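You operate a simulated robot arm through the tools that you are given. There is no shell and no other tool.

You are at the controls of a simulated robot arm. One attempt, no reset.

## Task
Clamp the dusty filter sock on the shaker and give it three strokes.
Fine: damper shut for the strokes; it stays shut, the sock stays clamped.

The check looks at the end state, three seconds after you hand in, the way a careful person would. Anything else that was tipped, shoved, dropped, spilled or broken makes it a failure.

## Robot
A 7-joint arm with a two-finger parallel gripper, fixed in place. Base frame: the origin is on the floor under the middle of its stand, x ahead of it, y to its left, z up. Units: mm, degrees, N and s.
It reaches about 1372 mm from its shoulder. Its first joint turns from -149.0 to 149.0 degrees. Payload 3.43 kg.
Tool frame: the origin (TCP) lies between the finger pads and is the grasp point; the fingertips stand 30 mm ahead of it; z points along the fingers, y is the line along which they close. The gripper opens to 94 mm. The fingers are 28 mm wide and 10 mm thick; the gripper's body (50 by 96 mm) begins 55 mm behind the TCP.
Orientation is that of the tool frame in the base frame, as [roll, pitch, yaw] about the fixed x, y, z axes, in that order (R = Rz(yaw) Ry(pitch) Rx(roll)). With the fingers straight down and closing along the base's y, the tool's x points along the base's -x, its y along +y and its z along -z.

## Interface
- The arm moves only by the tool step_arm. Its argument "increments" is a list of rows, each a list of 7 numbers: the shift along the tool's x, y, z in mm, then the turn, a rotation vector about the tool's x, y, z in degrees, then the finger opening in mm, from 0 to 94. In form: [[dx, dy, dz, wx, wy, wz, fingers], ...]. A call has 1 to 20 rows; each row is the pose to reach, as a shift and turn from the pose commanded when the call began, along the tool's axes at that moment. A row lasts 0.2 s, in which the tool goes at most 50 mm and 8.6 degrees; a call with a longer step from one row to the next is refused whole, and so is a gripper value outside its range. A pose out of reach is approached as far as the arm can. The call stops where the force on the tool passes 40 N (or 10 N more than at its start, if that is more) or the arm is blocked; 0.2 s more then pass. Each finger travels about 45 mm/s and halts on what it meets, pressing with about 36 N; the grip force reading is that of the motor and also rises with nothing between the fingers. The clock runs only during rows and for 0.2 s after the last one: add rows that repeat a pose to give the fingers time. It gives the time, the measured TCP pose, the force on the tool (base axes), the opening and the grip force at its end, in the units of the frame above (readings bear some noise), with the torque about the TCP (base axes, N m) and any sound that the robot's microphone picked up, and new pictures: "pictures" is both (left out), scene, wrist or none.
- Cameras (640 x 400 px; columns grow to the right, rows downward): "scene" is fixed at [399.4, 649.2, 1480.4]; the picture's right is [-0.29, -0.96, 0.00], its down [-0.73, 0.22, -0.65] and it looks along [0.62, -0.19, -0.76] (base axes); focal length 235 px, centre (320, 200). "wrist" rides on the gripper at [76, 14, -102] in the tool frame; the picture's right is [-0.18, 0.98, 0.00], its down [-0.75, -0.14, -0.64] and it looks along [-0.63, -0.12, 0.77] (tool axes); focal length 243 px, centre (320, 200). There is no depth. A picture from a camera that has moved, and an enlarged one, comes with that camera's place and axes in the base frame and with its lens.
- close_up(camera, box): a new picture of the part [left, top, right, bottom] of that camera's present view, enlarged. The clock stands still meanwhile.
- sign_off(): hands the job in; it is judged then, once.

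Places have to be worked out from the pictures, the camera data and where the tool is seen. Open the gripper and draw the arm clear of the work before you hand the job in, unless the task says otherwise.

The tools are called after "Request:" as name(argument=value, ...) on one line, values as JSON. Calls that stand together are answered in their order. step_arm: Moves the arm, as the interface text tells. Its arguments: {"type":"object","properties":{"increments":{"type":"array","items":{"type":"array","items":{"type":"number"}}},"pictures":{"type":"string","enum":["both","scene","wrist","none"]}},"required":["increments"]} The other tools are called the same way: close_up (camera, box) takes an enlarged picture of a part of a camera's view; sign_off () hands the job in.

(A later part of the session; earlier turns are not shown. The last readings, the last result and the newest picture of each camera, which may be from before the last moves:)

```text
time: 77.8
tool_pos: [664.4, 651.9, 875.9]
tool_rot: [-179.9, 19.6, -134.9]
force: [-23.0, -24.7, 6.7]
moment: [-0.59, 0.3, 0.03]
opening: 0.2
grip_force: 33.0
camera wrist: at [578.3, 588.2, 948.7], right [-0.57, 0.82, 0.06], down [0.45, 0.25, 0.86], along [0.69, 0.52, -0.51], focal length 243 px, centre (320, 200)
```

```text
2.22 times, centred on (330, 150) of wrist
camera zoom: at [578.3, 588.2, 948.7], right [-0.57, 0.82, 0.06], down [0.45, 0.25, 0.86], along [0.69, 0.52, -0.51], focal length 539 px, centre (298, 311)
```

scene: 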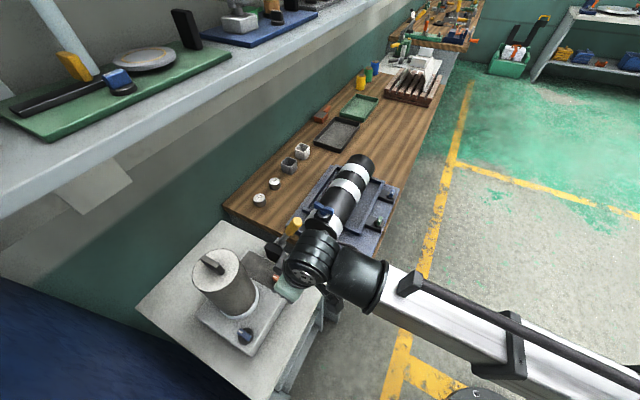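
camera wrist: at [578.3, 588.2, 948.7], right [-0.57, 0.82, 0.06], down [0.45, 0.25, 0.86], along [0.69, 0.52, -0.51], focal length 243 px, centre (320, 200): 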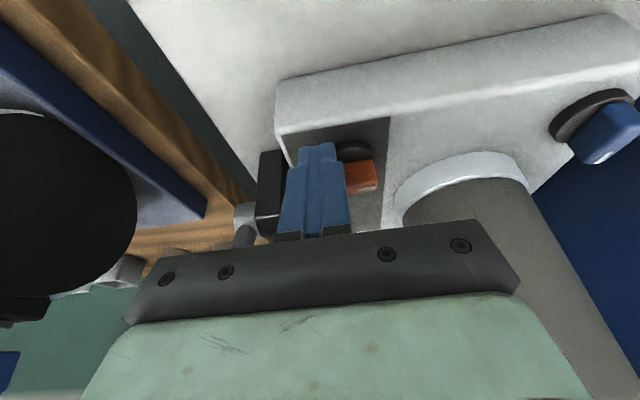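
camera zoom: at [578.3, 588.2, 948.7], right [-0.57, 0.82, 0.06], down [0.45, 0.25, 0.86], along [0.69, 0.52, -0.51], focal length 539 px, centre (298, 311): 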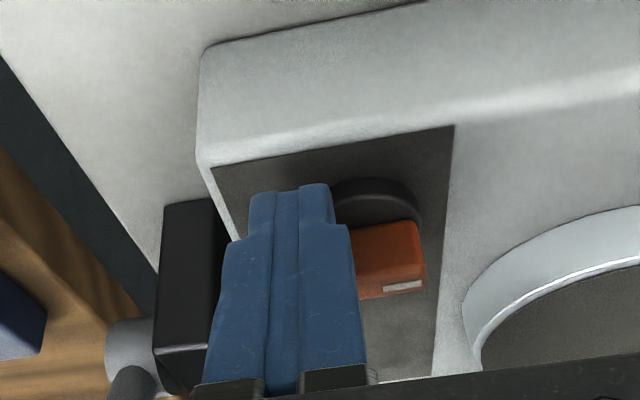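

The orange knob is hard against its stop (34 N). I'll back off, rise, and go to the sock's tab for a gentle tug test to see whether it is clamped.

Request:
step_arm(increments=[[23.5, 0, -8.6, 0, 0, 0, 0], [37.6, 0, -13.7, 0, 0, 0, 0], [20.5, 0, -60.7, 0, 0, 0, 0], [5, 0, -103, 0, 0, 0, 15], [-10.3, 0, -145.3, 0, 0, 0, 30], [-25.7, 0, -187.6, 0, 0, 0, 45], [-41, 5, -230, 0, 0, 0, 50], [-54.7, 20, -267.5, 0, -3, 0, 50], [-77, 48, -252, 0, -6, 0, 50], [-100, 76, -237, 0, -8, 0, 50], [-123, 104, -221, 0, -10, 0, 50], [-123, 104, -221, 0, -10.4, 0, 50]])

Request:
close_up(camera="wrist", box=[200, 40, 440, 240])

Request:
close_up(camera="scene", box=[170, 200, 330, 370])

```text
time: 80.4
tool_pos: [622.0, 758.5, 1125.4]
tool_rot: [-179.8, 30.3, -135.0]
force: [0.7, 0.4, 0.9]
moment: [-0.03, -0.05, 0.04]
opening: 50.0
grip_force: 0.0
camera wrist: at [528.6, 685.7, 1176.6], right [-0.58, 0.81, 0.09], down [0.33, 0.13, 0.93], along [0.74, 0.57, -0.34], focal length 243 px, centre (320, 200)
```

scene: 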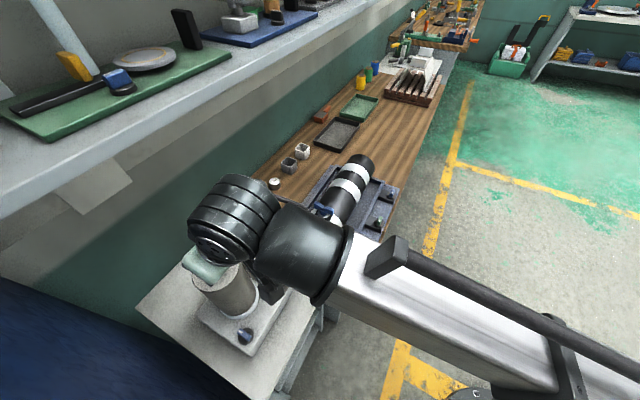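
wrist: 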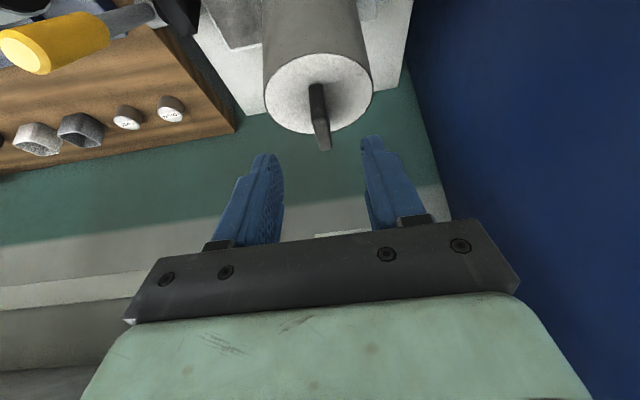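

```text
2.00 times, centred on (320, 140) of wrist
camera zoom: at [528.6, 685.7, 1176.6], right [-0.58, 0.81, 0.09], down [0.33, 0.13, 0.93], along [0.74, 0.57, -0.34], focal length 485 px, centre (320, 320)
```

zoom: 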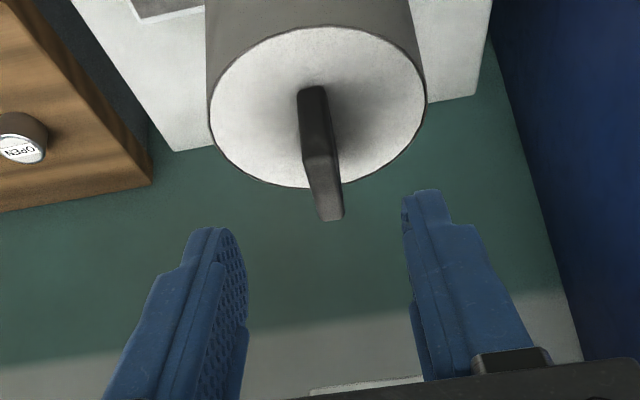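

```text
2.35 times, centred on (250, 285) of scene
camera zoom: at [399.4, 649.2, 1480.4], right [-0.29, -0.96, 0.0], down [-0.73, 0.22, -0.65], along [0.62, -0.19, -0.76], focal length 552 px, centre (485, 0)
```

zoom: 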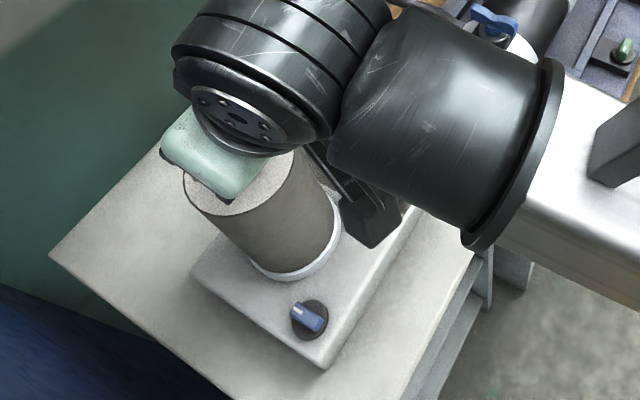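

The tab is centred. I'll move in and grip it.

Request:
step_arm(increments=[[-2, 0, 25, 0, 0, 0, 50], [-4, -1, 50, 0, 0, 0, 50], [-7.3, -1, 72, 0, 0, 0, 50], [-7.3, -1, 72, 0, 0, 0, 35], [-7.3, -1, 72, 0, 0, 0, 20], [-7.3, -1, 72, 0, 0, 0, 5], [-7.3, -1, 72, 0, 0, 0, 5], [-7.3, -1, 72, 0, 0, 0, 5]], pictures="wrist")

```text
time: 82.2
tool_pos: [651.9, 786.9, 1066.8]
tool_rot: [-179.9, 30.2, -135.0]
force: [0.4, 0.4, 1.2]
moment: [0.04, -0.03, 0.01]
opening: 15.7
grip_force: 36.5
camera wrist: at [558.3, 714.9, 1118.6], right [-0.58, 0.81, 0.09], down [0.33, 0.13, 0.93], along [0.74, 0.57, -0.34], focal length 243 px, centre (320, 200)
```

wrist: 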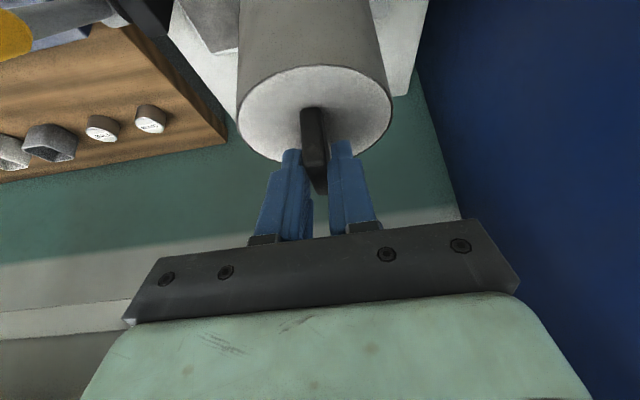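

Gripped without disturbing it. Now a gentle upward tug of up to 6 mm, watching the vertical force.

Request:
step_arm(increments=[[-0.75, 0, -1.3, 0, 0, 0, 5], [-1.5, 0, -2.6, 0, 0, 0, 5], [-2.25, 0, -3.9, 0, 0, 0, 5], [-3, 0, -5.2, 0, 0, 0, 5]], pictures="none")

Request:
close_up(camera="scene", box=[205, 265, 285, 325])

```text
time: 83.2
tool_pos: [652.2, 787.2, 1073.2]
tool_rot: [-179.9, 30.2, -135.1]
force: [-0.3, -0.4, -2.5]
moment: [-0.01, -0.01, 0.0]
opening: 15.7
grip_force: 35.9
```

```text
6.67 times, centred on (245, 295) of scene
camera zoom: at [399.4, 649.2, 1480.4], right [-0.29, -0.96, 0.0], down [-0.73, 0.22, -0.65], along [0.62, -0.19, -0.76], focal length 1564 px, centre (820, -433)
```

zoom: 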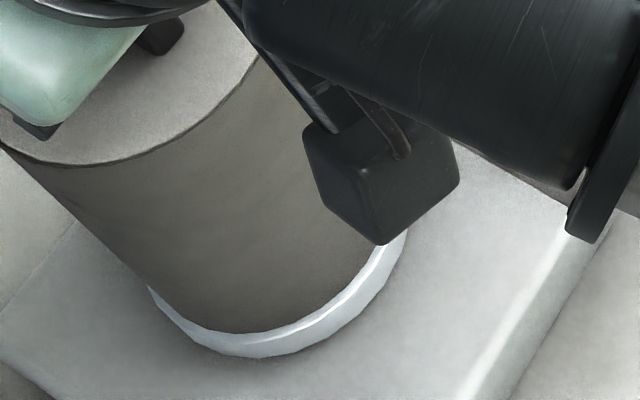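

The sock lifts freely (only its own 2.5 N), so orange is not the clamp, and blue must be it. I'll set the sock back down on the seat and release it.

Request:
step_arm(increments=[[2, 0, 3.5, 0, 0, 0, 5], [4, 0, 7, 0, 0, 0, 5], [4.75, 0, 8.2, 0, 0, 0, 5], [4.75, 0, 8.2, 0, 0, 0, 5]], pictures="none")

```text
time: 84.2
tool_pos: [652.0, 786.4, 1066.8]
tool_rot: [179.9, 30.6, -135.0]
force: [-4.0, 4.9, 36.1]
moment: [-0.2, 0.21, -0.04]
opening: 15.7
grip_force: 35.9
```

36 N is firmer than needed since my grip height changed slightly. I'll ease up and look before releasing.

Request:
step_arm(increments=[[-0.75, 0, -1.3, 0, 0, 0, 5], [-1.5, 0, -2.6, 0, 0, 0, 5], [-1.5, 0, -2.6, 0, 0, 0, 5]], pictures="none")

Request:
close_up(camera="scene", box=[205, 265, 285, 325])

Request:
close_up(camera="wrist", box=[200, 0, 440, 240])

```text
time: 85.0
tool_pos: [652.4, 786.8, 1067.3]
tool_rot: [-180.0, 30.3, -135.1]
force: [-3.4, 3.5, 25.1]
moment: [0.19, -0.07, -0.03]
opening: 15.4
grip_force: 35.9
```

```text
6.67 times, centred on (245, 295) of scene
camera zoom: at [399.4, 649.2, 1480.4], right [-0.29, -0.96, 0.0], down [-0.73, 0.22, -0.65], along [0.62, -0.19, -0.76], focal length 1564 px, centre (820, -433)
```

zoom: 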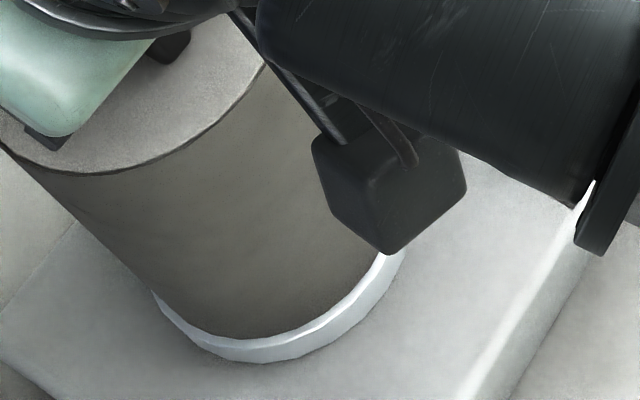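

```text
1.67 times, centred on (320, 120) of wrist
camera zoom: at [558.8, 714.2, 1118.3], right [-0.58, 0.81, 0.09], down [0.33, 0.13, 0.93], along [0.74, 0.58, -0.34], focal length 404 px, centre (320, 333)
```

zoom: 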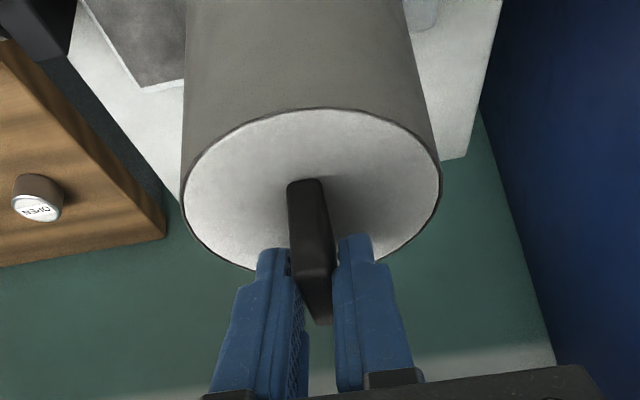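

It is back where it was, seated flat. I'll ease up until the load is small, then open and withdraw.

Request:
step_arm(increments=[[-1, 0, -1.7, 0, 0, 0, 5], [-2.5, 0, -4.3, 0, 0, 0, 5], [-2.5, 0, -4.3, 0, 0, 0, 5]], pictures="none")

```text
time: 85.8
tool_pos: [652.7, 787.1, 1070.3]
tool_rot: [-179.8, 30.2, -135.0]
force: [0.4, -0.4, -2.3]
moment: [0.02, 0.02, 0.0]
opening: 15.6
grip_force: 35.8
```

That lifted it again slightly; contact is at 1067. I'll go down 3 mm and open there.

Request:
step_arm(increments=[[1, 0, 1.7, 0, 0, 0, 5], [1.6, 0, 2.8, 0, 0, 0, 5], [1.6, 0, 2.8, 0, 0, 0, 5]], pictures="none")

```text
time: 86.6
tool_pos: [652.4, 787.1, 1067.0]
tool_rot: [-180.0, 30.3, -135.1]
force: [-0.4, -0.4, -1.9]
moment: [-0.04, 0.02, -0.03]
opening: 15.8
grip_force: 36.0
```

Request:
step_arm(increments=[[0.4, 0, 0.7, 0, 0, 0, 5], [0.4, 0, 0.7, 0, 0, 0, 20], [0.4, 0, 0.7, 0, 0, 0, 35], [0.4, 0, 0.7, 0, 0, 0, 50], [0.4, 0, -30, 0, 0, 0, 60], [0.4, 0, -70, 0, 0, 0, 60], [10, 0, -110, 0, 0, 0, 60]])

Request:
close_up(camera="scene", box=[170, 200, 330, 370])

```text
time: 88.2
tool_pos: [608.1, 740.6, 1158.9]
tool_rot: [-179.9, 30.3, -135.0]
force: [1.0, -0.1, -0.5]
moment: [-0.01, -0.02, -0.01]
opening: 59.8
grip_force: 0.1
camera wrist: at [513.7, 668.6, 1211.2], right [-0.58, 0.81, 0.09], down [0.33, 0.13, 0.93], along [0.74, 0.57, -0.34], focal length 243 px, centre (320, 200)
```

scene: 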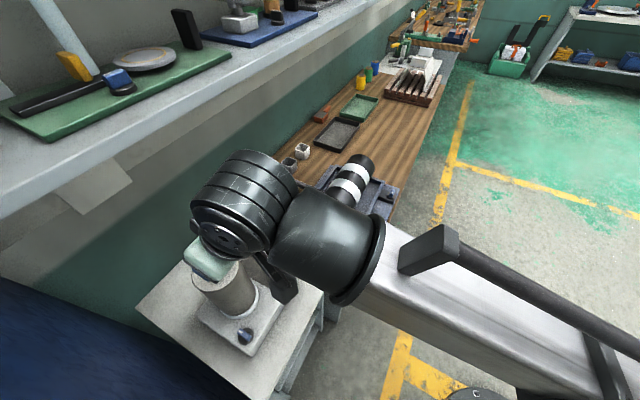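
wrist: 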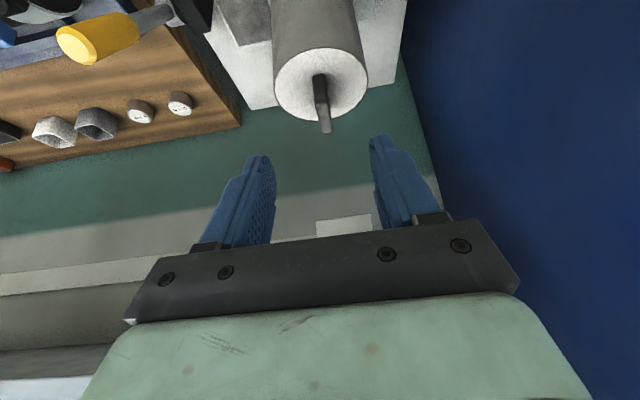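

```text
2.35 times, centred on (250, 285) of scene
camera zoom: at [399.4, 649.2, 1480.4], right [-0.29, -0.96, 0.0], down [-0.73, 0.22, -0.65], along [0.62, -0.19, -0.76], focal length 552 px, centre (485, 0)
```

zoom: 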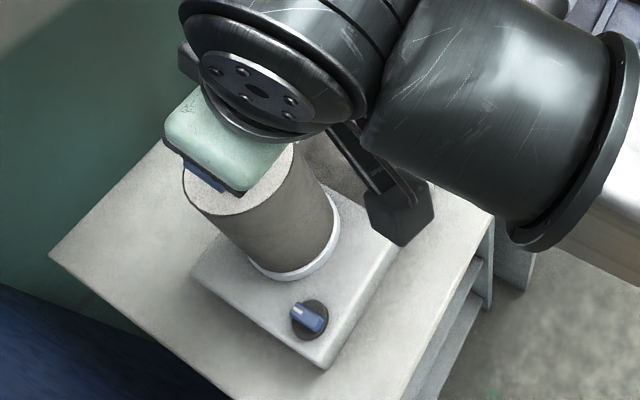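

The sock stands seated. Now the blue knob with closed, pitched fingers: I'll come down on the robot side, staying clear of the partition and the sock.

Request:
step_arm(increments=[[28, 0, -16, 0, 0, 0, 40], [55, 0, -32, 0, 1, 0, 20], [75, 10, 2, 0, 3, 0, 0], [95, 20, 37, 0, 5, 0, 0], [115, 32, 71, 0, 7, 0, 0], [135, 44, 106, 0, 9, 0, 0], [155, 56, 140, 0, 10.3, 0, 0], [155, 56, 140, 0, 10.3, 0, 0]])

Request:
close_up(camera="wrist", box=[200, 0, 480, 240])

```text
time: 90.0
tool_pos: [522.6, 735.8, 958.8]
tool_rot: [-180.0, 20.0, -135.0]
force: [-0.3, 0.5, -0.2]
moment: [0.01, 0.01, 0.03]
opening: 0.0
grip_force: 32.9
camera wrist: at [437.6, 671.5, 1029.9], right [-0.57, 0.82, 0.06], down [0.45, 0.25, 0.86], along [0.69, 0.52, -0.51], focal length 243 px, centre (320, 200)
```

scene: 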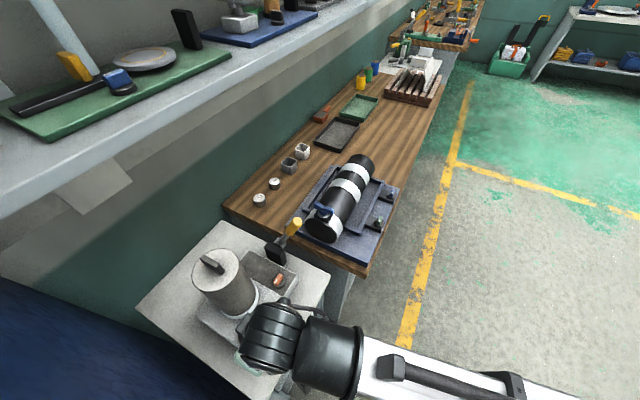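
wrist: 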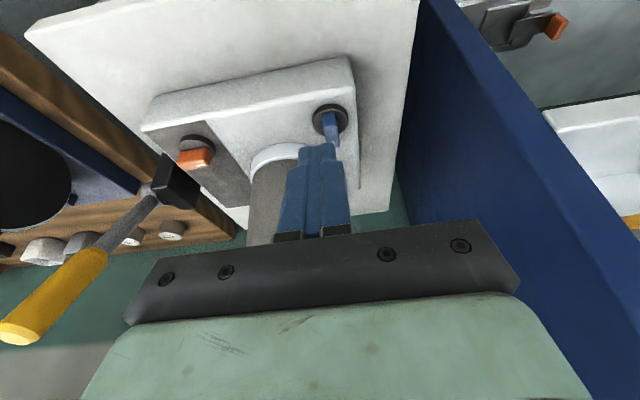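

```text
1.67 times, centred on (340, 120) of wrist
camera zoom: at [437.6, 671.5, 1029.9], right [-0.57, 0.82, 0.06], down [0.45, 0.25, 0.86], along [0.69, 0.52, -0.51], focal length 404 px, centre (287, 333)
```

zoom: 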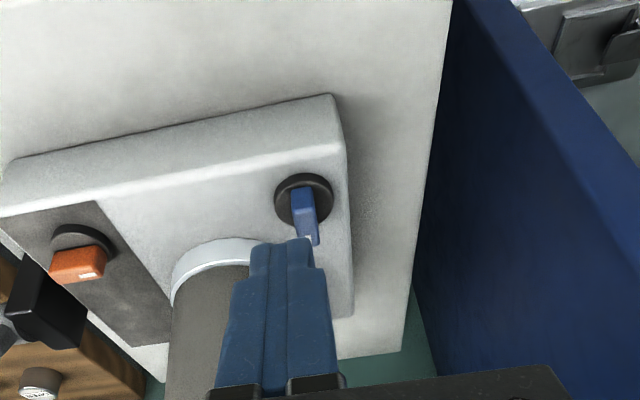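

Clear on both sides. I'll drop beside the blue tail and push it towards the sock side, then back off to look.

Request:
step_arm(increments=[[4, 13, 42, 0, 0, 0, 0], [7.4, 26, 84.6, 0, 0, 0, 0], [-5.6, 26, 89.3, 0, 0, 0, 0], [-5.6, 21, 89.3, 0, 0, 0, 0], [-5.6, 16, 89.3, 0, 0, 0, 0], [-5.6, 11, 89.3, 0, 0, 0, 0], [-5.6, 6, 89.3, 0, 0, 0, 0], [-5.6, 2, 89.3, 0, 0, 0, 0], [6, 2, 85, 0, 0, 0, 0], [18, 2, 80.6, 0, 0, 0, 0], [25, -8, 78, 0, 0, 0, 0]], pictures="wrist")

Request:
close_up(camera="wrist", box=[220, 60, 440, 240])

```text
time: 92.4
tool_pos: [531.2, 734.2, 876.5]
tool_rot: [-180.0, 20.0, -135.0]
force: [0.7, 0.5, -0.6]
moment: [0.03, -0.01, 0.0]
opening: 0.1
grip_force: 32.6
camera wrist: at [445.0, 669.0, 948.5], right [-0.57, 0.82, 0.06], down [0.45, 0.25, 0.86], along [0.69, 0.52, -0.5], focal length 243 px, centre (320, 200)
```

wrist: 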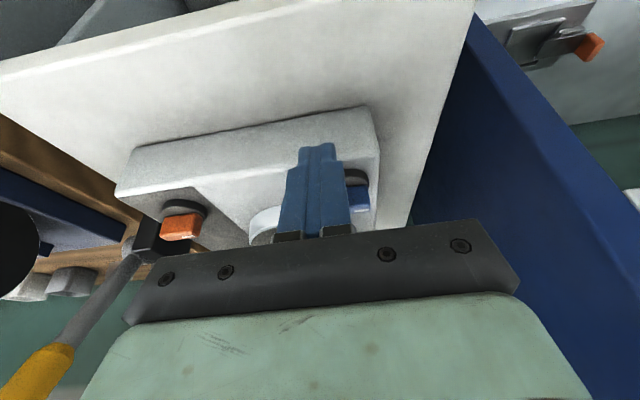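

```text
2.22 times, centred on (330, 150) of wrist
camera zoom: at [445.0, 669.0, 948.5], right [-0.57, 0.82, 0.06], down [0.45, 0.25, 0.86], along [0.69, 0.52, -0.5], focal length 539 px, centre (298, 311)
```

zoom: 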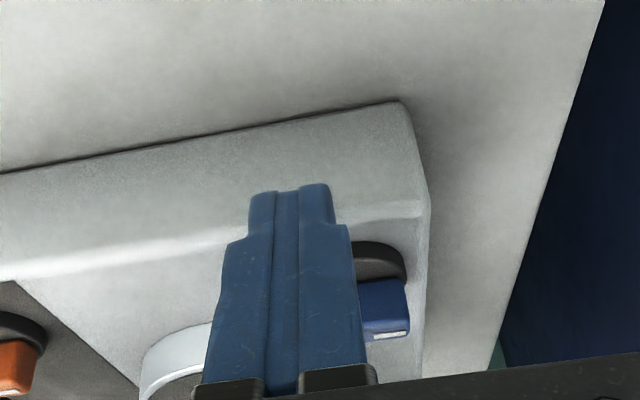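

Blue has come most of the way too. I'll push its tail away from me up to the stop.

Request:
step_arm(increments=[[-12, 0, 4.4, 0, 0, 0, 0], [-22, 0, 8, 0, 0, 0, 0], [-25, 0, 9.1, 0, 0, 0, 0], [-27, 0, 9.8, 0, 0, 0, 0], [-29, 0, 10.5, 0, 0, 0, 0], [-31, 0, 11.3, 0, 0, 0, 0], [-33, 0, 12, 0, 0, 0, 0], [-35, 0, 12.7, 0, 0, 0, 0]], pictures="wrist")

Request:
close_up(camera="wrist", box=[220, 60, 440, 240])

```text
time: 94.2
tool_pos: [553.7, 755.2, 876.8]
tool_rot: [179.9, 19.2, -134.9]
force: [-4.9, -3.8, 3.1]
moment: [-0.08, 0.07, 0.02]
opening: 0.0
grip_force: 33.1
stopped in row 8: the force on the tool passed its limit at 41 N (the readings are from after the stop); the commanded pose is now the measured one
camera wrist: at [468.1, 691.3, 949.2], right [-0.57, 0.82, 0.06], down [0.45, 0.25, 0.85], along [0.68, 0.52, -0.52], focal length 243 px, centre (320, 200)
```

wrist: 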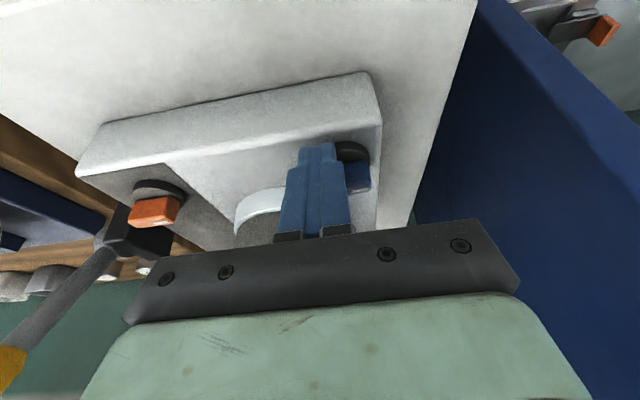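

```text
2.22 times, centred on (330, 150) of wrist
camera zoom: at [468.1, 691.3, 949.2], right [-0.57, 0.82, 0.06], down [0.45, 0.25, 0.85], along [0.68, 0.52, -0.52], focal length 539 px, centre (298, 311)
```

zoom: 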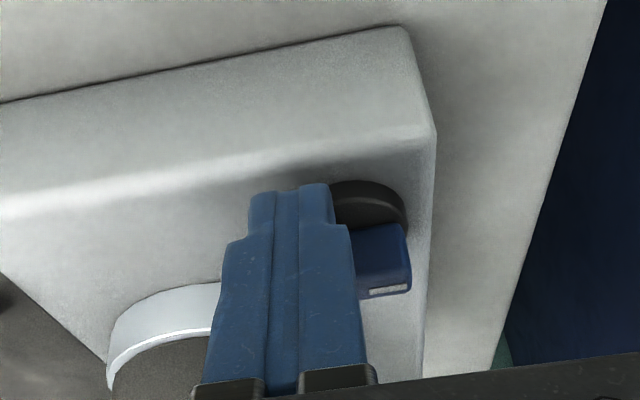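

Blue is back at its along-the-box stop, with the sock now in place. I'll do another tug test in this state before deciding on the next turn.

Request:
step_arm(increments=[[17, 0, -6, 0, 0, 0, 0], [34, 0, -12, 0, 0, 0, 0], [19, 0, -54, 0, 0, 0, 0], [4, 0, -97, 0, 0, 0, 15], [-11, 0, -139, 0, 0, 0, 30], [-26, 0, -182, 0, 0, 0, 45], [-41, -5, -224, 0, -2, 0, 50], [-52, -15, -247, 0, -4, 0, 50], [-78, -25, -238, 0, -6, 0, 50], [-104, -36, -228, 0, -8, 0, 50], [-131, -46, -219, 0, -10.8, 0, 50], [-131, -46, -219, 0, -10.8, 0, 50]])

Request:
close_up(camera="wrist", box=[200, 40, 440, 240])

```text
time: 96.8
tool_pos: [621.4, 761.1, 1128.4]
tool_rot: [179.9, 30.2, -134.9]
force: [0.2, 0.4, -0.2]
moment: [0.01, 0.01, 0.01]
opening: 49.9
grip_force: 0.0
camera wrist: at [529.0, 687.9, 1179.6], right [-0.58, 0.81, 0.09], down [0.33, 0.13, 0.93], along [0.74, 0.58, -0.34], focal length 243 px, centre (320, 200)
```

scene: 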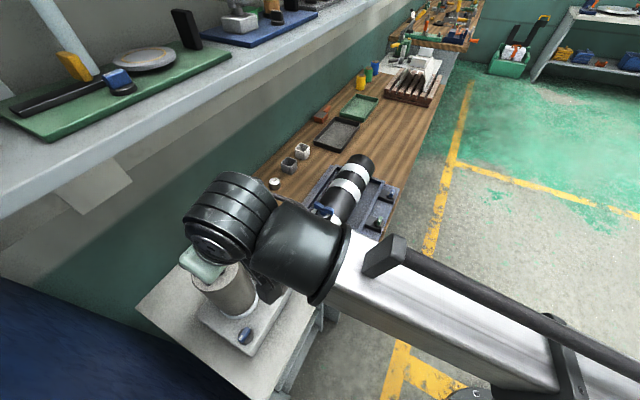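
wrist: 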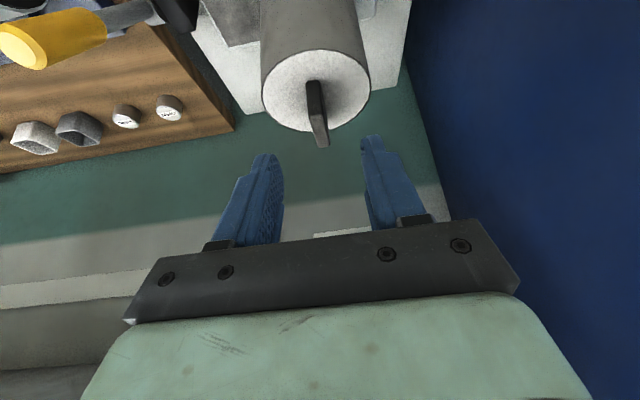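

```text
2.00 times, centred on (320, 140) of wrist
camera zoom: at [529.0, 687.9, 1179.6], right [-0.58, 0.81, 0.09], down [0.33, 0.13, 0.93], along [0.74, 0.58, -0.34], focal length 485 px, centre (320, 320)
```

zoom: 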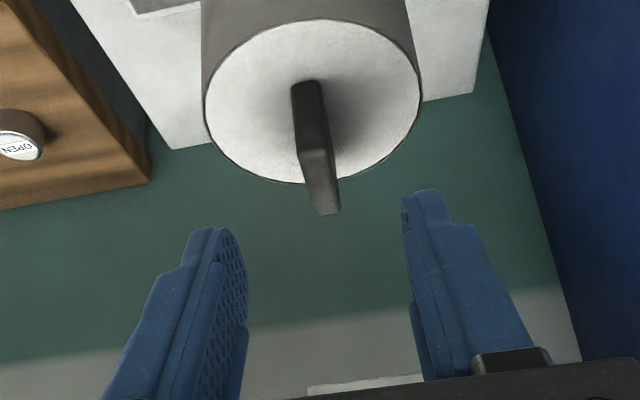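

Moving in on the tab again with a 3 mm sideways correction, then gripping.

Request:
step_arm(increments=[[-1.5, -3.3, 25, 0, 0, 0, 50], [-3, -3.3, 50, 0, 0, 0, 50], [-4.4, -3.3, 73, 0, 0, 0, 50], [-4.4, -3.3, 73, 0, 0, 0, 35], [-4.4, -3.3, 73, 0, 0, 0, 20], [-4.4, -3.3, 73, 0, 0, 0, 5], [-4.4, -3.3, 73, 0, 0, 0, 5], [-4.4, -3.3, 73, 0, 0, 0, 5]], pictures="none")

Request:
step_arm(increments=[[-0.75, 0, -1.3, 0, 0, 0, 5], [-1.5, 0, -2.6, 0, 0, 0, 5], [-2.25, 0, -3.9, 0, 0, 0, 5], [-3, 0, -5.2, 0, 0, 0, 5]], pictures="none")

```text
time: 98.7
tool_pos: [654.3, 786.0, 1065.1]
tool_rot: [-180.0, 30.2, -134.9]
force: [-0.5, 1.7, -0.9]
moment: [0.03, -0.02, 0.01]
opening: 15.8
grip_force: 35.8
```

```text
time: 99.7
tool_pos: [652.4, 786.0, 1071.3]
tool_rot: [179.9, 30.2, -135.0]
force: [-1.0, 0.3, -1.6]
moment: [0.0, 0.01, 0.02]
opening: 15.8
grip_force: 35.8
```

Still free in this state. Next is the remaining case: turning blue to the wall side with the sock seated. I'll set the sock down gently and withdraw.

Request:
step_arm(increments=[[1.5, 0, 2.6, 0, 0, 0, 5], [3, 0, 5.2, 0, 0, 0, 5], [3.2, 0, 5.5, 0, 0, 0, 5]], pictures="none")

```text
time: 100.5
tool_pos: [652.5, 786.3, 1065.8]
tool_rot: [-180.0, 30.2, -135.0]
force: [-0.9, 1.3, 4.9]
moment: [-0.12, 0.11, 0.0]
opening: 15.9
grip_force: 36.0
```

Seated again with light contact. Opening, withdrawing, and going round to the blue knob with closed fingers.

Request:
step_arm(increments=[[-0.5, 0, -0.9, 0, 0, 0, 20], [-0.5, 0, -0.9, 0, 0, 0, 35], [-0.5, 0, -0.9, 0, 0, 0, 50], [0, 0, -30, 0, 0, 0, 60], [0, 0, -70, 0, 0, 0, 60], [10, 0, -110, 0, 0, 0, 60], [38, 0, -126, 0, 0, 0, 40], [65, 0, -142, 0, 1, 0, 20], [85, 10, -108, 0, 3, 0, 0], [105, 20, -73, 0, 5, 0, 0], [125, 32, -39, 0, 7, 0, 0], [145, 44, -4, 0, 9, 0, 0], [165, 56, 30, 0, 10.3, 0, 0], [165, 56, 30, 0, 10.3, 0, 0]])

Request:
close_up(camera="wrist", box=[200, 0, 480, 240])

Request:
close_up(camera="scene", box=[170, 200, 330, 370])

```text
time: 103.5
tool_pos: [522.0, 736.8, 956.7]
tool_rot: [180.0, 19.9, -134.9]
force: [0.4, 0.0, 0.0]
moment: [0.01, 0.0, 0.0]
opening: 0.0
grip_force: 33.2
camera wrist: at [437.4, 672.0, 1028.0], right [-0.57, 0.82, 0.06], down [0.45, 0.25, 0.86], along [0.69, 0.52, -0.51], focal length 243 px, centre (320, 200)
```

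scene: 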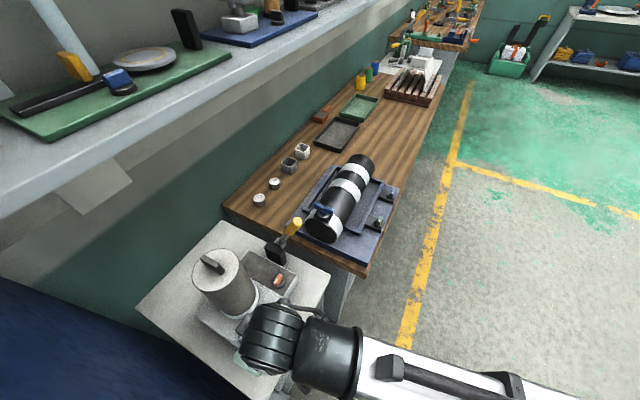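
wrist: 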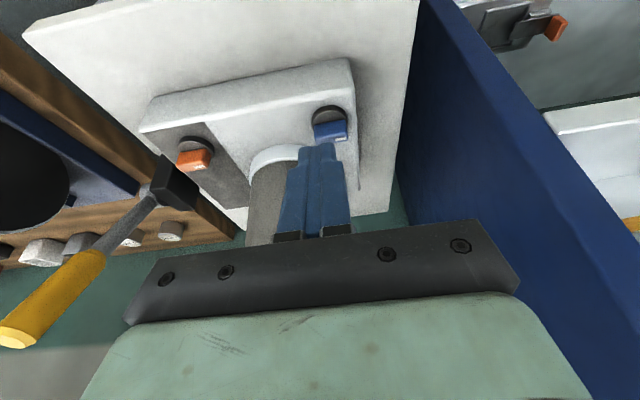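

```text
1.67 times, centred on (340, 120) of wrist
camera zoom: at [437.4, 672.0, 1028.0], right [-0.57, 0.82, 0.06], down [0.45, 0.25, 0.86], along [0.69, 0.52, -0.51], focal length 404 px, centre (287, 333)
```

zoom: 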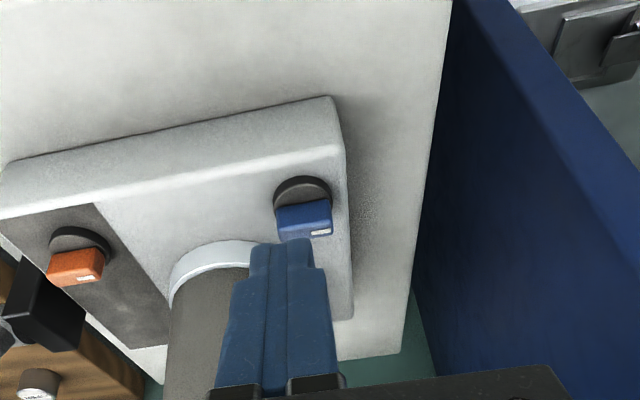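

```text
2.35 times, centred on (250, 285) of scene
camera zoom: at [399.4, 649.2, 1480.4], right [-0.29, -0.96, 0.0], down [-0.73, 0.22, -0.65], along [0.62, -0.19, -0.76], focal length 552 px, centre (485, 0)
```

zoom: 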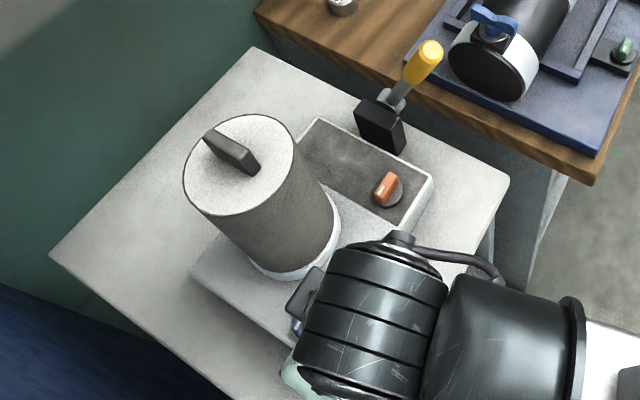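

Both knobs and the sock are clearly visible and undisturbed. I'll drop beside the blue pointer end and push it away from me to swing it to the wall side.

Request:
step_arm(increments=[[9, 11, 40, 0, 0, 0, 0], [18.2, 21.4, 79.3, 0, 0, 0, 0], [5, 21.4, 84.1, 0, 0, 0, 0], [-0.6, 21.4, 86.2, 0, 0, 0, 0], [-6.2, 21.4, 88.2, 0, 0, 0, 0], [-11.9, 21.4, 90.3, 0, 0, 0, 0], [-17.5, 21.4, 92.3, 0, 0, 0, 0], [-23.2, 21.4, 94.4, 0, 0, 0, 0], [-28.8, 21.4, 96.4, 0, 0, 0, 0], [-31.6, 21.4, 97.4, 0, 0, 0, 0], [-31.6, 19.4, 97.4, 0, 0, 0, 0], [-31.6, 17.4, 97.4, 0, 0, 0, 0]], pictures="wrist")

Request:
close_up(camera="wrist", box=[220, 60, 440, 240])

```text
time: 106.0
tool_pos: [552.4, 795.1, 876.1]
tool_rot: [179.5, 19.9, -134.8]
force: [-35.3, 17.8, 7.4]
moment: [0.16, 0.55, -0.08]
opening: 0.1
grip_force: 32.7
camera wrist: at [466.8, 730.2, 947.7], right [-0.58, 0.81, 0.07], down [0.45, 0.24, 0.86], along [0.68, 0.53, -0.51], focal length 243 px, centre (320, 200)
```

wrist: 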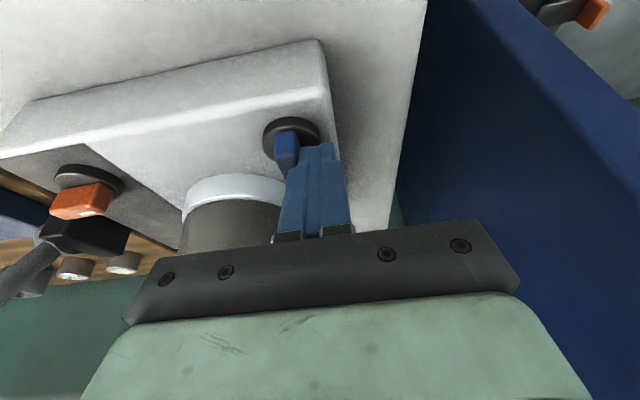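

```text
2.22 times, centred on (330, 150) of wrist
camera zoom: at [466.8, 730.2, 947.7], right [-0.58, 0.81, 0.07], down [0.45, 0.24, 0.86], along [0.68, 0.53, -0.51], focal length 539 px, centre (298, 311)
```

zoom: 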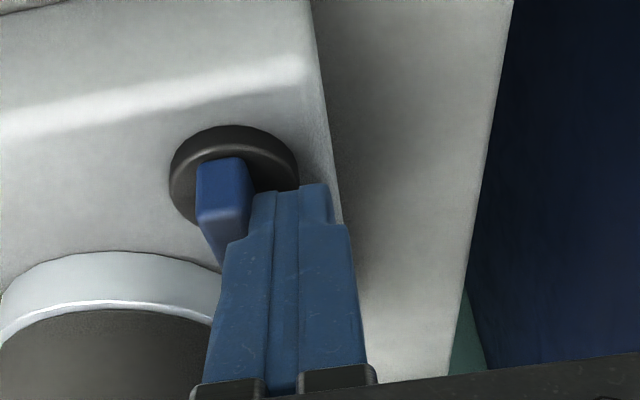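

Blue is at its wall-side stop. I'll ease off, withdraw and go back to the tab for the tug test.

Request:
step_arm(increments=[[0, 4, 0, 0, 0, 0, 0], [23.5, 4, -8.6, 0, 0, 0, 0], [51.7, 4, -18.8, 0, 0, 0, 0], [41, 3, -62, 0, 0, 0, 0], [25.6, 0, -105, 0, 0, 0, 15], [10.2, -15, -147, 0, 0, 0, 30], [-5.2, -30, -189, 0, 0, 0, 45], [-20.6, -45, -230, 0, -2, 0, 50], [-29, -60, -255, 0, -4, 0, 50], [-56, -65, -246, 0, -6, 0, 50], [-82, -70, -236, 0, -8, 0, 50], [-108, -75, -227, 0, -10.3, 0, 50], [-108, -75, -227, 0, -10.3, 0, 50]])

Request:
close_up(camera="wrist", box=[200, 40, 440, 240])

```text
time: 108.8
tool_pos: [628.1, 756.8, 1126.8]
tool_rot: [180.0, 30.2, -134.8]
force: [0.6, -0.4, 0.3]
moment: [-0.01, 0.01, -0.01]
opening: 49.9
grip_force: 0.0
camera wrist: at [533.8, 683.7, 1177.1], right [-0.58, 0.81, 0.09], down [0.33, 0.13, 0.93], along [0.74, 0.58, -0.34], focal length 243 px, centre (320, 200)
```

scene: 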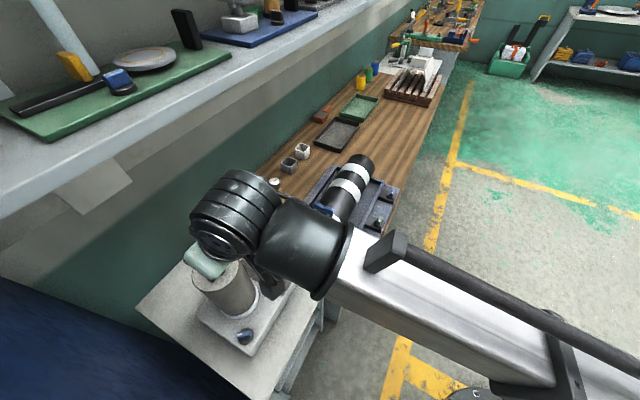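
wrist: 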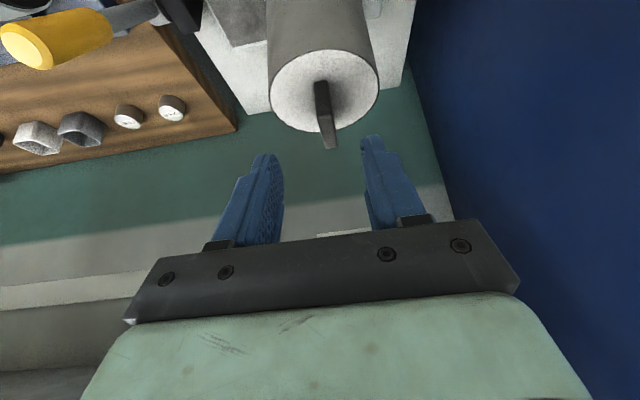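

```text
2.00 times, centred on (320, 140) of wrist
camera zoom: at [533.8, 683.7, 1177.1], right [-0.58, 0.81, 0.09], down [0.33, 0.13, 0.93], along [0.74, 0.58, -0.34], focal length 485 px, centre (320, 320)
```

zoom: 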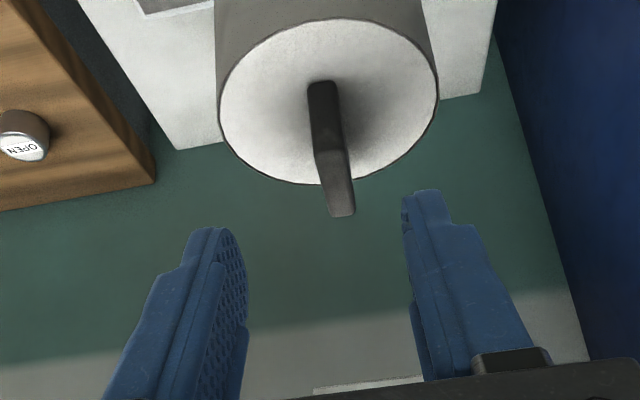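

Moving in on the tab, gripping, then tugging.

Request:
step_arm(increments=[[-1.2, 3.5, 25, 0, 0, 0, 50], [-2.4, 3.5, 50, 0, 0, 0, 50], [-3.4, 3.5, 72, 0, 0, 0, 50], [-3.4, 3.5, 72, 0, 0, 0, 35], [-3.4, 3.5, 72, 0, 0, 0, 20], [-3.4, 3.5, 72, 0, 0, 0, 5], [-3.4, 3.5, 72, 0, 0, 0, 5], [-3.4, 3.5, 72, 0, 0, 0, 5]], pictures="none")

Request:
step_arm(increments=[[-0.75, 0, -1.3, 0, 0, 0, 5], [-1.5, 0, -2.6, 0, 0, 0, 5], [-2.25, 0, -3.9, 0, 0, 0, 5], [-3, 0, -5.2, 0, 0, 0, 5]], pictures="none")

```text
time: 110.7
tool_pos: [651.2, 787.8, 1064.6]
tool_rot: [-180.0, 30.3, -134.9]
force: [0.0, 0.1, -0.4]
moment: [0.01, -0.02, 0.01]
opening: 15.8
grip_force: 36.4
```

```text
time: 111.7
tool_pos: [651.3, 785.9, 1069.3]
tool_rot: [-180.0, 30.2, -134.8]
force: [-0.6, -0.8, -1.9]
moment: [-0.01, 0.01, 0.01]
opening: 15.4
grip_force: 35.8
```

Still free. Neither blue position clamps it, so before more turning I'll set the sock down and take a much closer look at the other machine and at the box for anything I've missed.

Request:
step_arm(increments=[[1.5, 0, 2.6, 0, 0, 0, 5], [2.9, 0, 5, 0, 0, 0, 5], [2.9, 0, 5, 0, 0, 0, 5]], pictures="none")

```text
time: 112.5
tool_pos: [651.3, 786.8, 1064.4]
tool_rot: [180.0, 30.2, -134.9]
force: [0.2, -0.2, -2.7]
moment: [-0.01, 0.0, -0.03]
opening: 15.7
grip_force: 36.0
```

Request:
step_arm(increments=[[0.5, 0, 0.9, 0, 0, 0, 5], [1, 0, 1.7, 0, 0, 0, 5], [1.5, 0, 2.6, 0, 0, 0, 5]], pictures="none")

```text
time: 113.2
tool_pos: [649.1, 785.5, 1064.9]
tool_rot: [-179.9, 30.3, -134.9]
force: [-1.7, -0.1, 20.9]
moment: [-0.34, 0.4, -0.03]
opening: 15.8
grip_force: 36.1
```

Firm contact. Easing, opening and withdrawing, then I'll look at the box and sock base.

Request:
step_arm(increments=[[-0.7, 0, -1.2, 0, 0, 0, 5], [-0.7, 0, -1.2, 0, 0, 0, 20], [-0.7, 0, -1.2, 0, 0, 0, 35], [-0.7, 0, -1.2, 0, 0, 0, 50], [0, 0, -35, 0, 0, 0, 60], [0, 0, -80, 0, 0, 0, 60], [10, 0, -120, 0, 0, 0, 60], [50, 0, -140, 0, 0, 0, 60], [90, 0, -160, 0, 0, 0, 60], [130, 0, -180, 0, 0, 0, 60]])

Request:
close_up(camera="wrist", box=[160, 0, 460, 200])

Request:
close_up(camera="wrist", box=[0, 0, 250, 180])

```text
time: 115.5
tool_pos: [507.4, 642.8, 1155.6]
tool_rot: [-179.9, 30.2, -134.9]
force: [-0.4, 0.1, -0.2]
moment: [-0.02, 0.02, 0.0]
opening: 60.0
grip_force: 0.0
camera wrist: at [414.5, 570.2, 1206.3], right [-0.58, 0.81, 0.09], down [0.33, 0.13, 0.93], along [0.74, 0.58, -0.34], focal length 243 px, centre (320, 200)
```

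scene: 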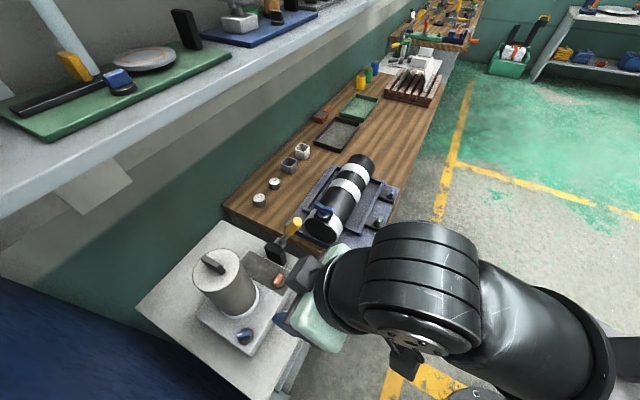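
wrist: 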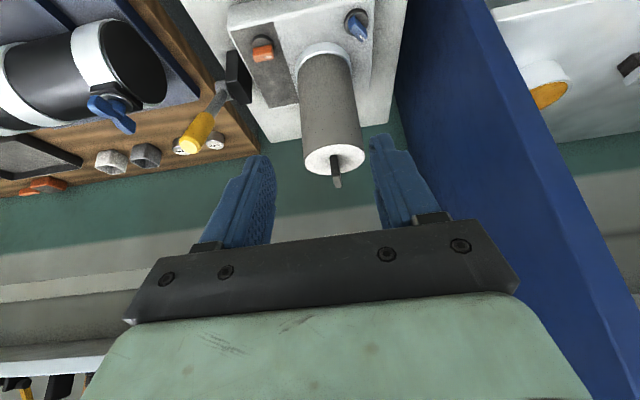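

```text
2.00 times, centred on (310, 100) of wrist
camera zoom: at [414.5, 570.2, 1206.3], right [-0.58, 0.81, 0.09], down [0.33, 0.13, 0.93], along [0.74, 0.58, -0.34], focal length 485 px, centre (340, 400)
```

zoom: 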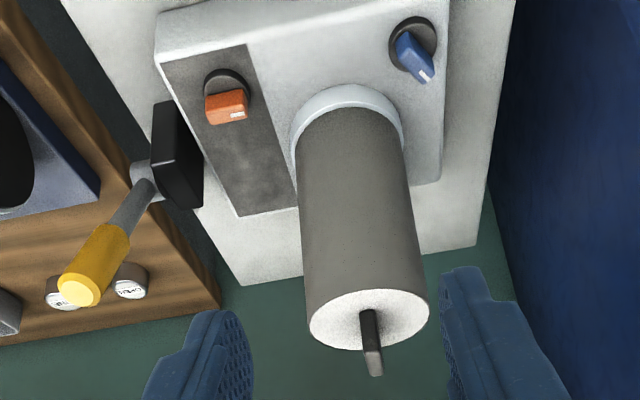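

```text
2.22 times, centred on (125, 90) of wrist
camera zoom: at [414.5, 570.2, 1206.3], right [-0.58, 0.81, 0.09], down [0.33, 0.13, 0.93], along [0.74, 0.58, -0.34], focal length 539 px, centre (753, 444)
```

zoom: 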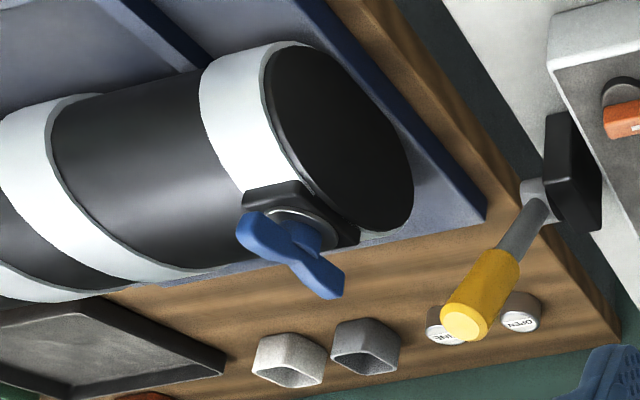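

The blue bar looks slightly off from this angle. I'll zoom closely on both knobs and on the drum's far end.

Request:
close_up(camera="wrist", box=[325, 0, 395, 50])

Request:
close_up(camera="scene", box=[220, 305, 280, 355])

Request:
close_up(camera="scene", box=[250, 255, 310, 305])

Request:
close_up(camera="scene", box=[330, 140, 400, 200])

```text
8.00 times, centred on (360, 25) of wrist
camera zoom: at [414.5, 570.2, 1206.3], right [-0.58, 0.81, 0.09], down [0.33, 0.13, 0.93], along [0.74, 0.58, -0.34], focal length 1941 px, centre (0, 1600)
```

zoom: 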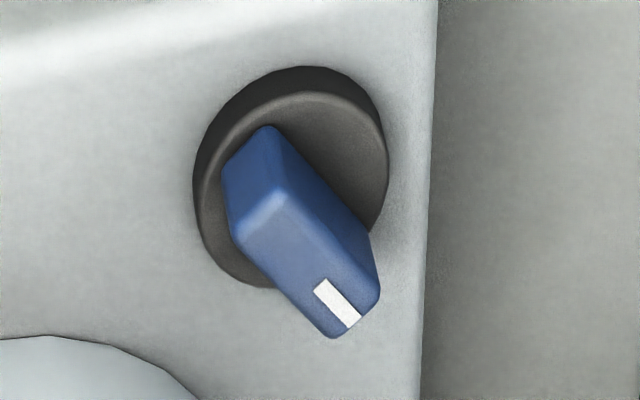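

```text
8.00 times, centred on (250, 330) of scene
camera zoom: at [399.4, 649.2, 1480.4], right [-0.29, -0.96, 0.0], down [-0.73, 0.22, -0.65], along [0.62, -0.19, -0.76], focal length 1876 px, centre (880, -840)
```

zoom: 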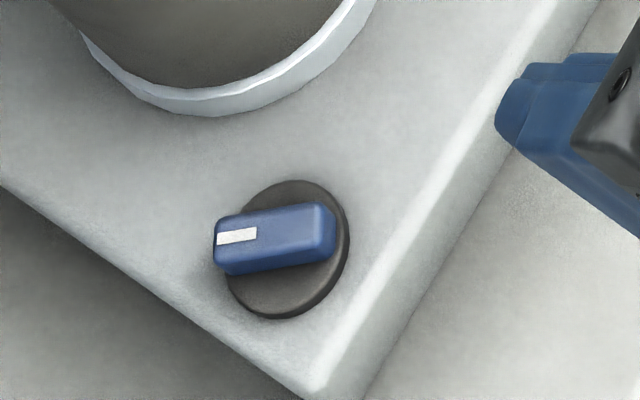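

```text
8.00 times, centred on (280, 280) of scene
camera zoom: at [399.4, 649.2, 1480.4], right [-0.29, -0.96, 0.0], down [-0.73, 0.22, -0.65], along [0.62, -0.19, -0.76], focal length 1876 px, centre (640, -440)
```

zoom: 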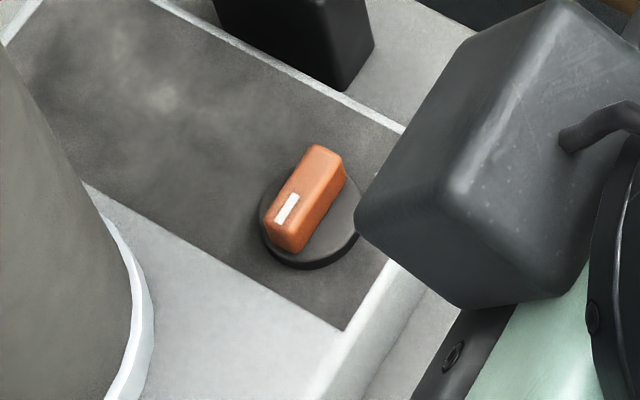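

```text
6.67 times, centred on (365, 170) of scene
camera zoom: at [399.4, 649.2, 1480.4], right [-0.29, -0.96, 0.0], down [-0.73, 0.22, -0.65], along [0.62, -0.19, -0.76], focal length 1564 px, centre (20, 400)
```

zoom: 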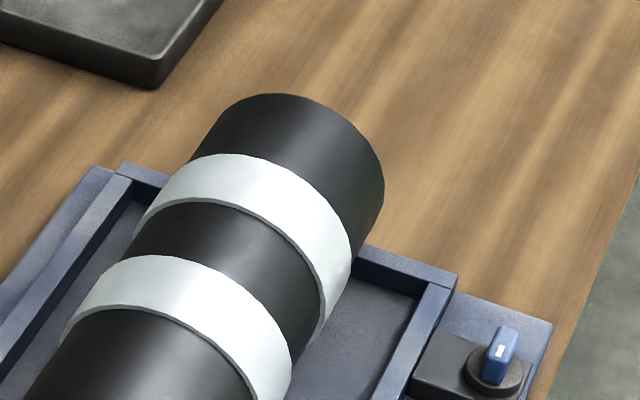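

Blue is about 39° short of its stop: my fingertips dragged it back as I withdrew, so that tug test didn't count. I'll push it fully home again and this time leave by lifting straight up.

Request:
step_arm(increments=[[-5, 10, 40, 0, 1, 0, 40], [-5, 20, 80, 0, 2, 0, 20], [0, 30, 120, 0, 4, 0, 0], [10, 40, 160, 0, 6, 0, 0], [20, 50, 195, 0, 8, 0, 0], [30, 55, 210, 0, 10.3, 0, 0], [30, 55, 210, 0, 10.3, 0, 0]])

```text
time: 117.0
tool_pos: [526.2, 738.9, 956.6]
tool_rot: [-179.9, 20.0, -135.0]
force: [-1.5, -0.5, 0.6]
moment: [-0.06, 0.04, -0.01]
opening: 0.0
grip_force: 32.9
camera wrist: at [440.4, 674.0, 1029.0], right [-0.57, 0.82, 0.06], down [0.45, 0.25, 0.86], along [0.69, 0.52, -0.51], focal length 243 px, centre (320, 200)
```

scene: 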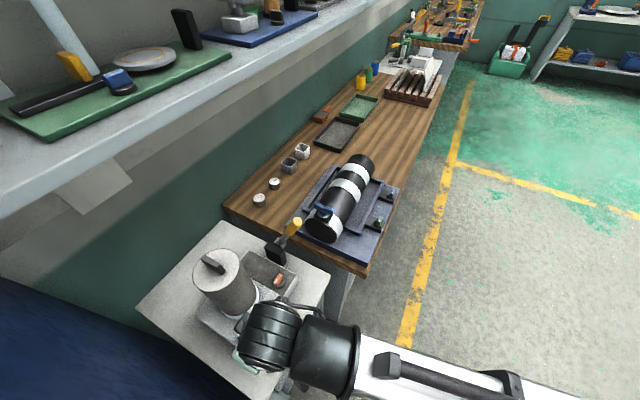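
wrist: 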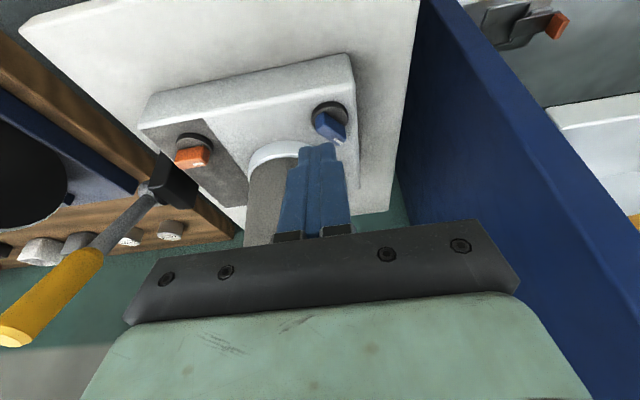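

Request:
step_arm(increments=[[11, 12, 39, 0, 0, 0, 0], [22.5, 23.6, 77.6, 0, 0, 0, 0], [14.4, 23.6, 80.6, 0, 0, 0, 0], [6.9, 23.6, 83.3, 0, 0, 0, 0], [-0.6, 23.6, 86.1, 0, 0, 0, 0], [-6.2, 23.6, 88.1, 0, 0, 0, 0], [-11.9, 23.6, 90.2, 0, 0, 0, 0], [-17.5, 23.6, 92.2, 0, 0, 0, 0], [-23.2, 23.6, 94.3, 0, 0, 0, 0], [-26.9, 23.6, 95.6, 0, 0, 0, 0], [-26.9, 21.6, 95.6, 0, 0, 0, 0], [-26.9, 20.1, 95.6, 0, 0, 0, 0]], pictures="none")

Request:
close_up(camera="wrist", box=[220, 60, 440, 240])

```text
time: 119.7
tool_pos: [550.6, 794.3, 875.3]
tool_rot: [179.9, 19.9, -134.8]
force: [-5.3, 7.7, 1.2]
moment: [0.1, 0.14, 0.06]
opening: 0.2
grip_force: 33.0
```

```text
2.22 times, centred on (330, 150) of wrist
camera zoom: at [465.2, 730.0, 947.4], right [-0.57, 0.82, 0.06], down [0.45, 0.25, 0.86], along [0.69, 0.52, -0.51], focal length 539 px, centre (298, 311)
```

zoom: 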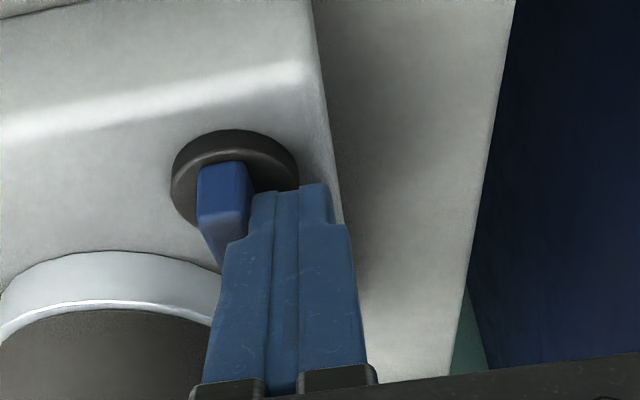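

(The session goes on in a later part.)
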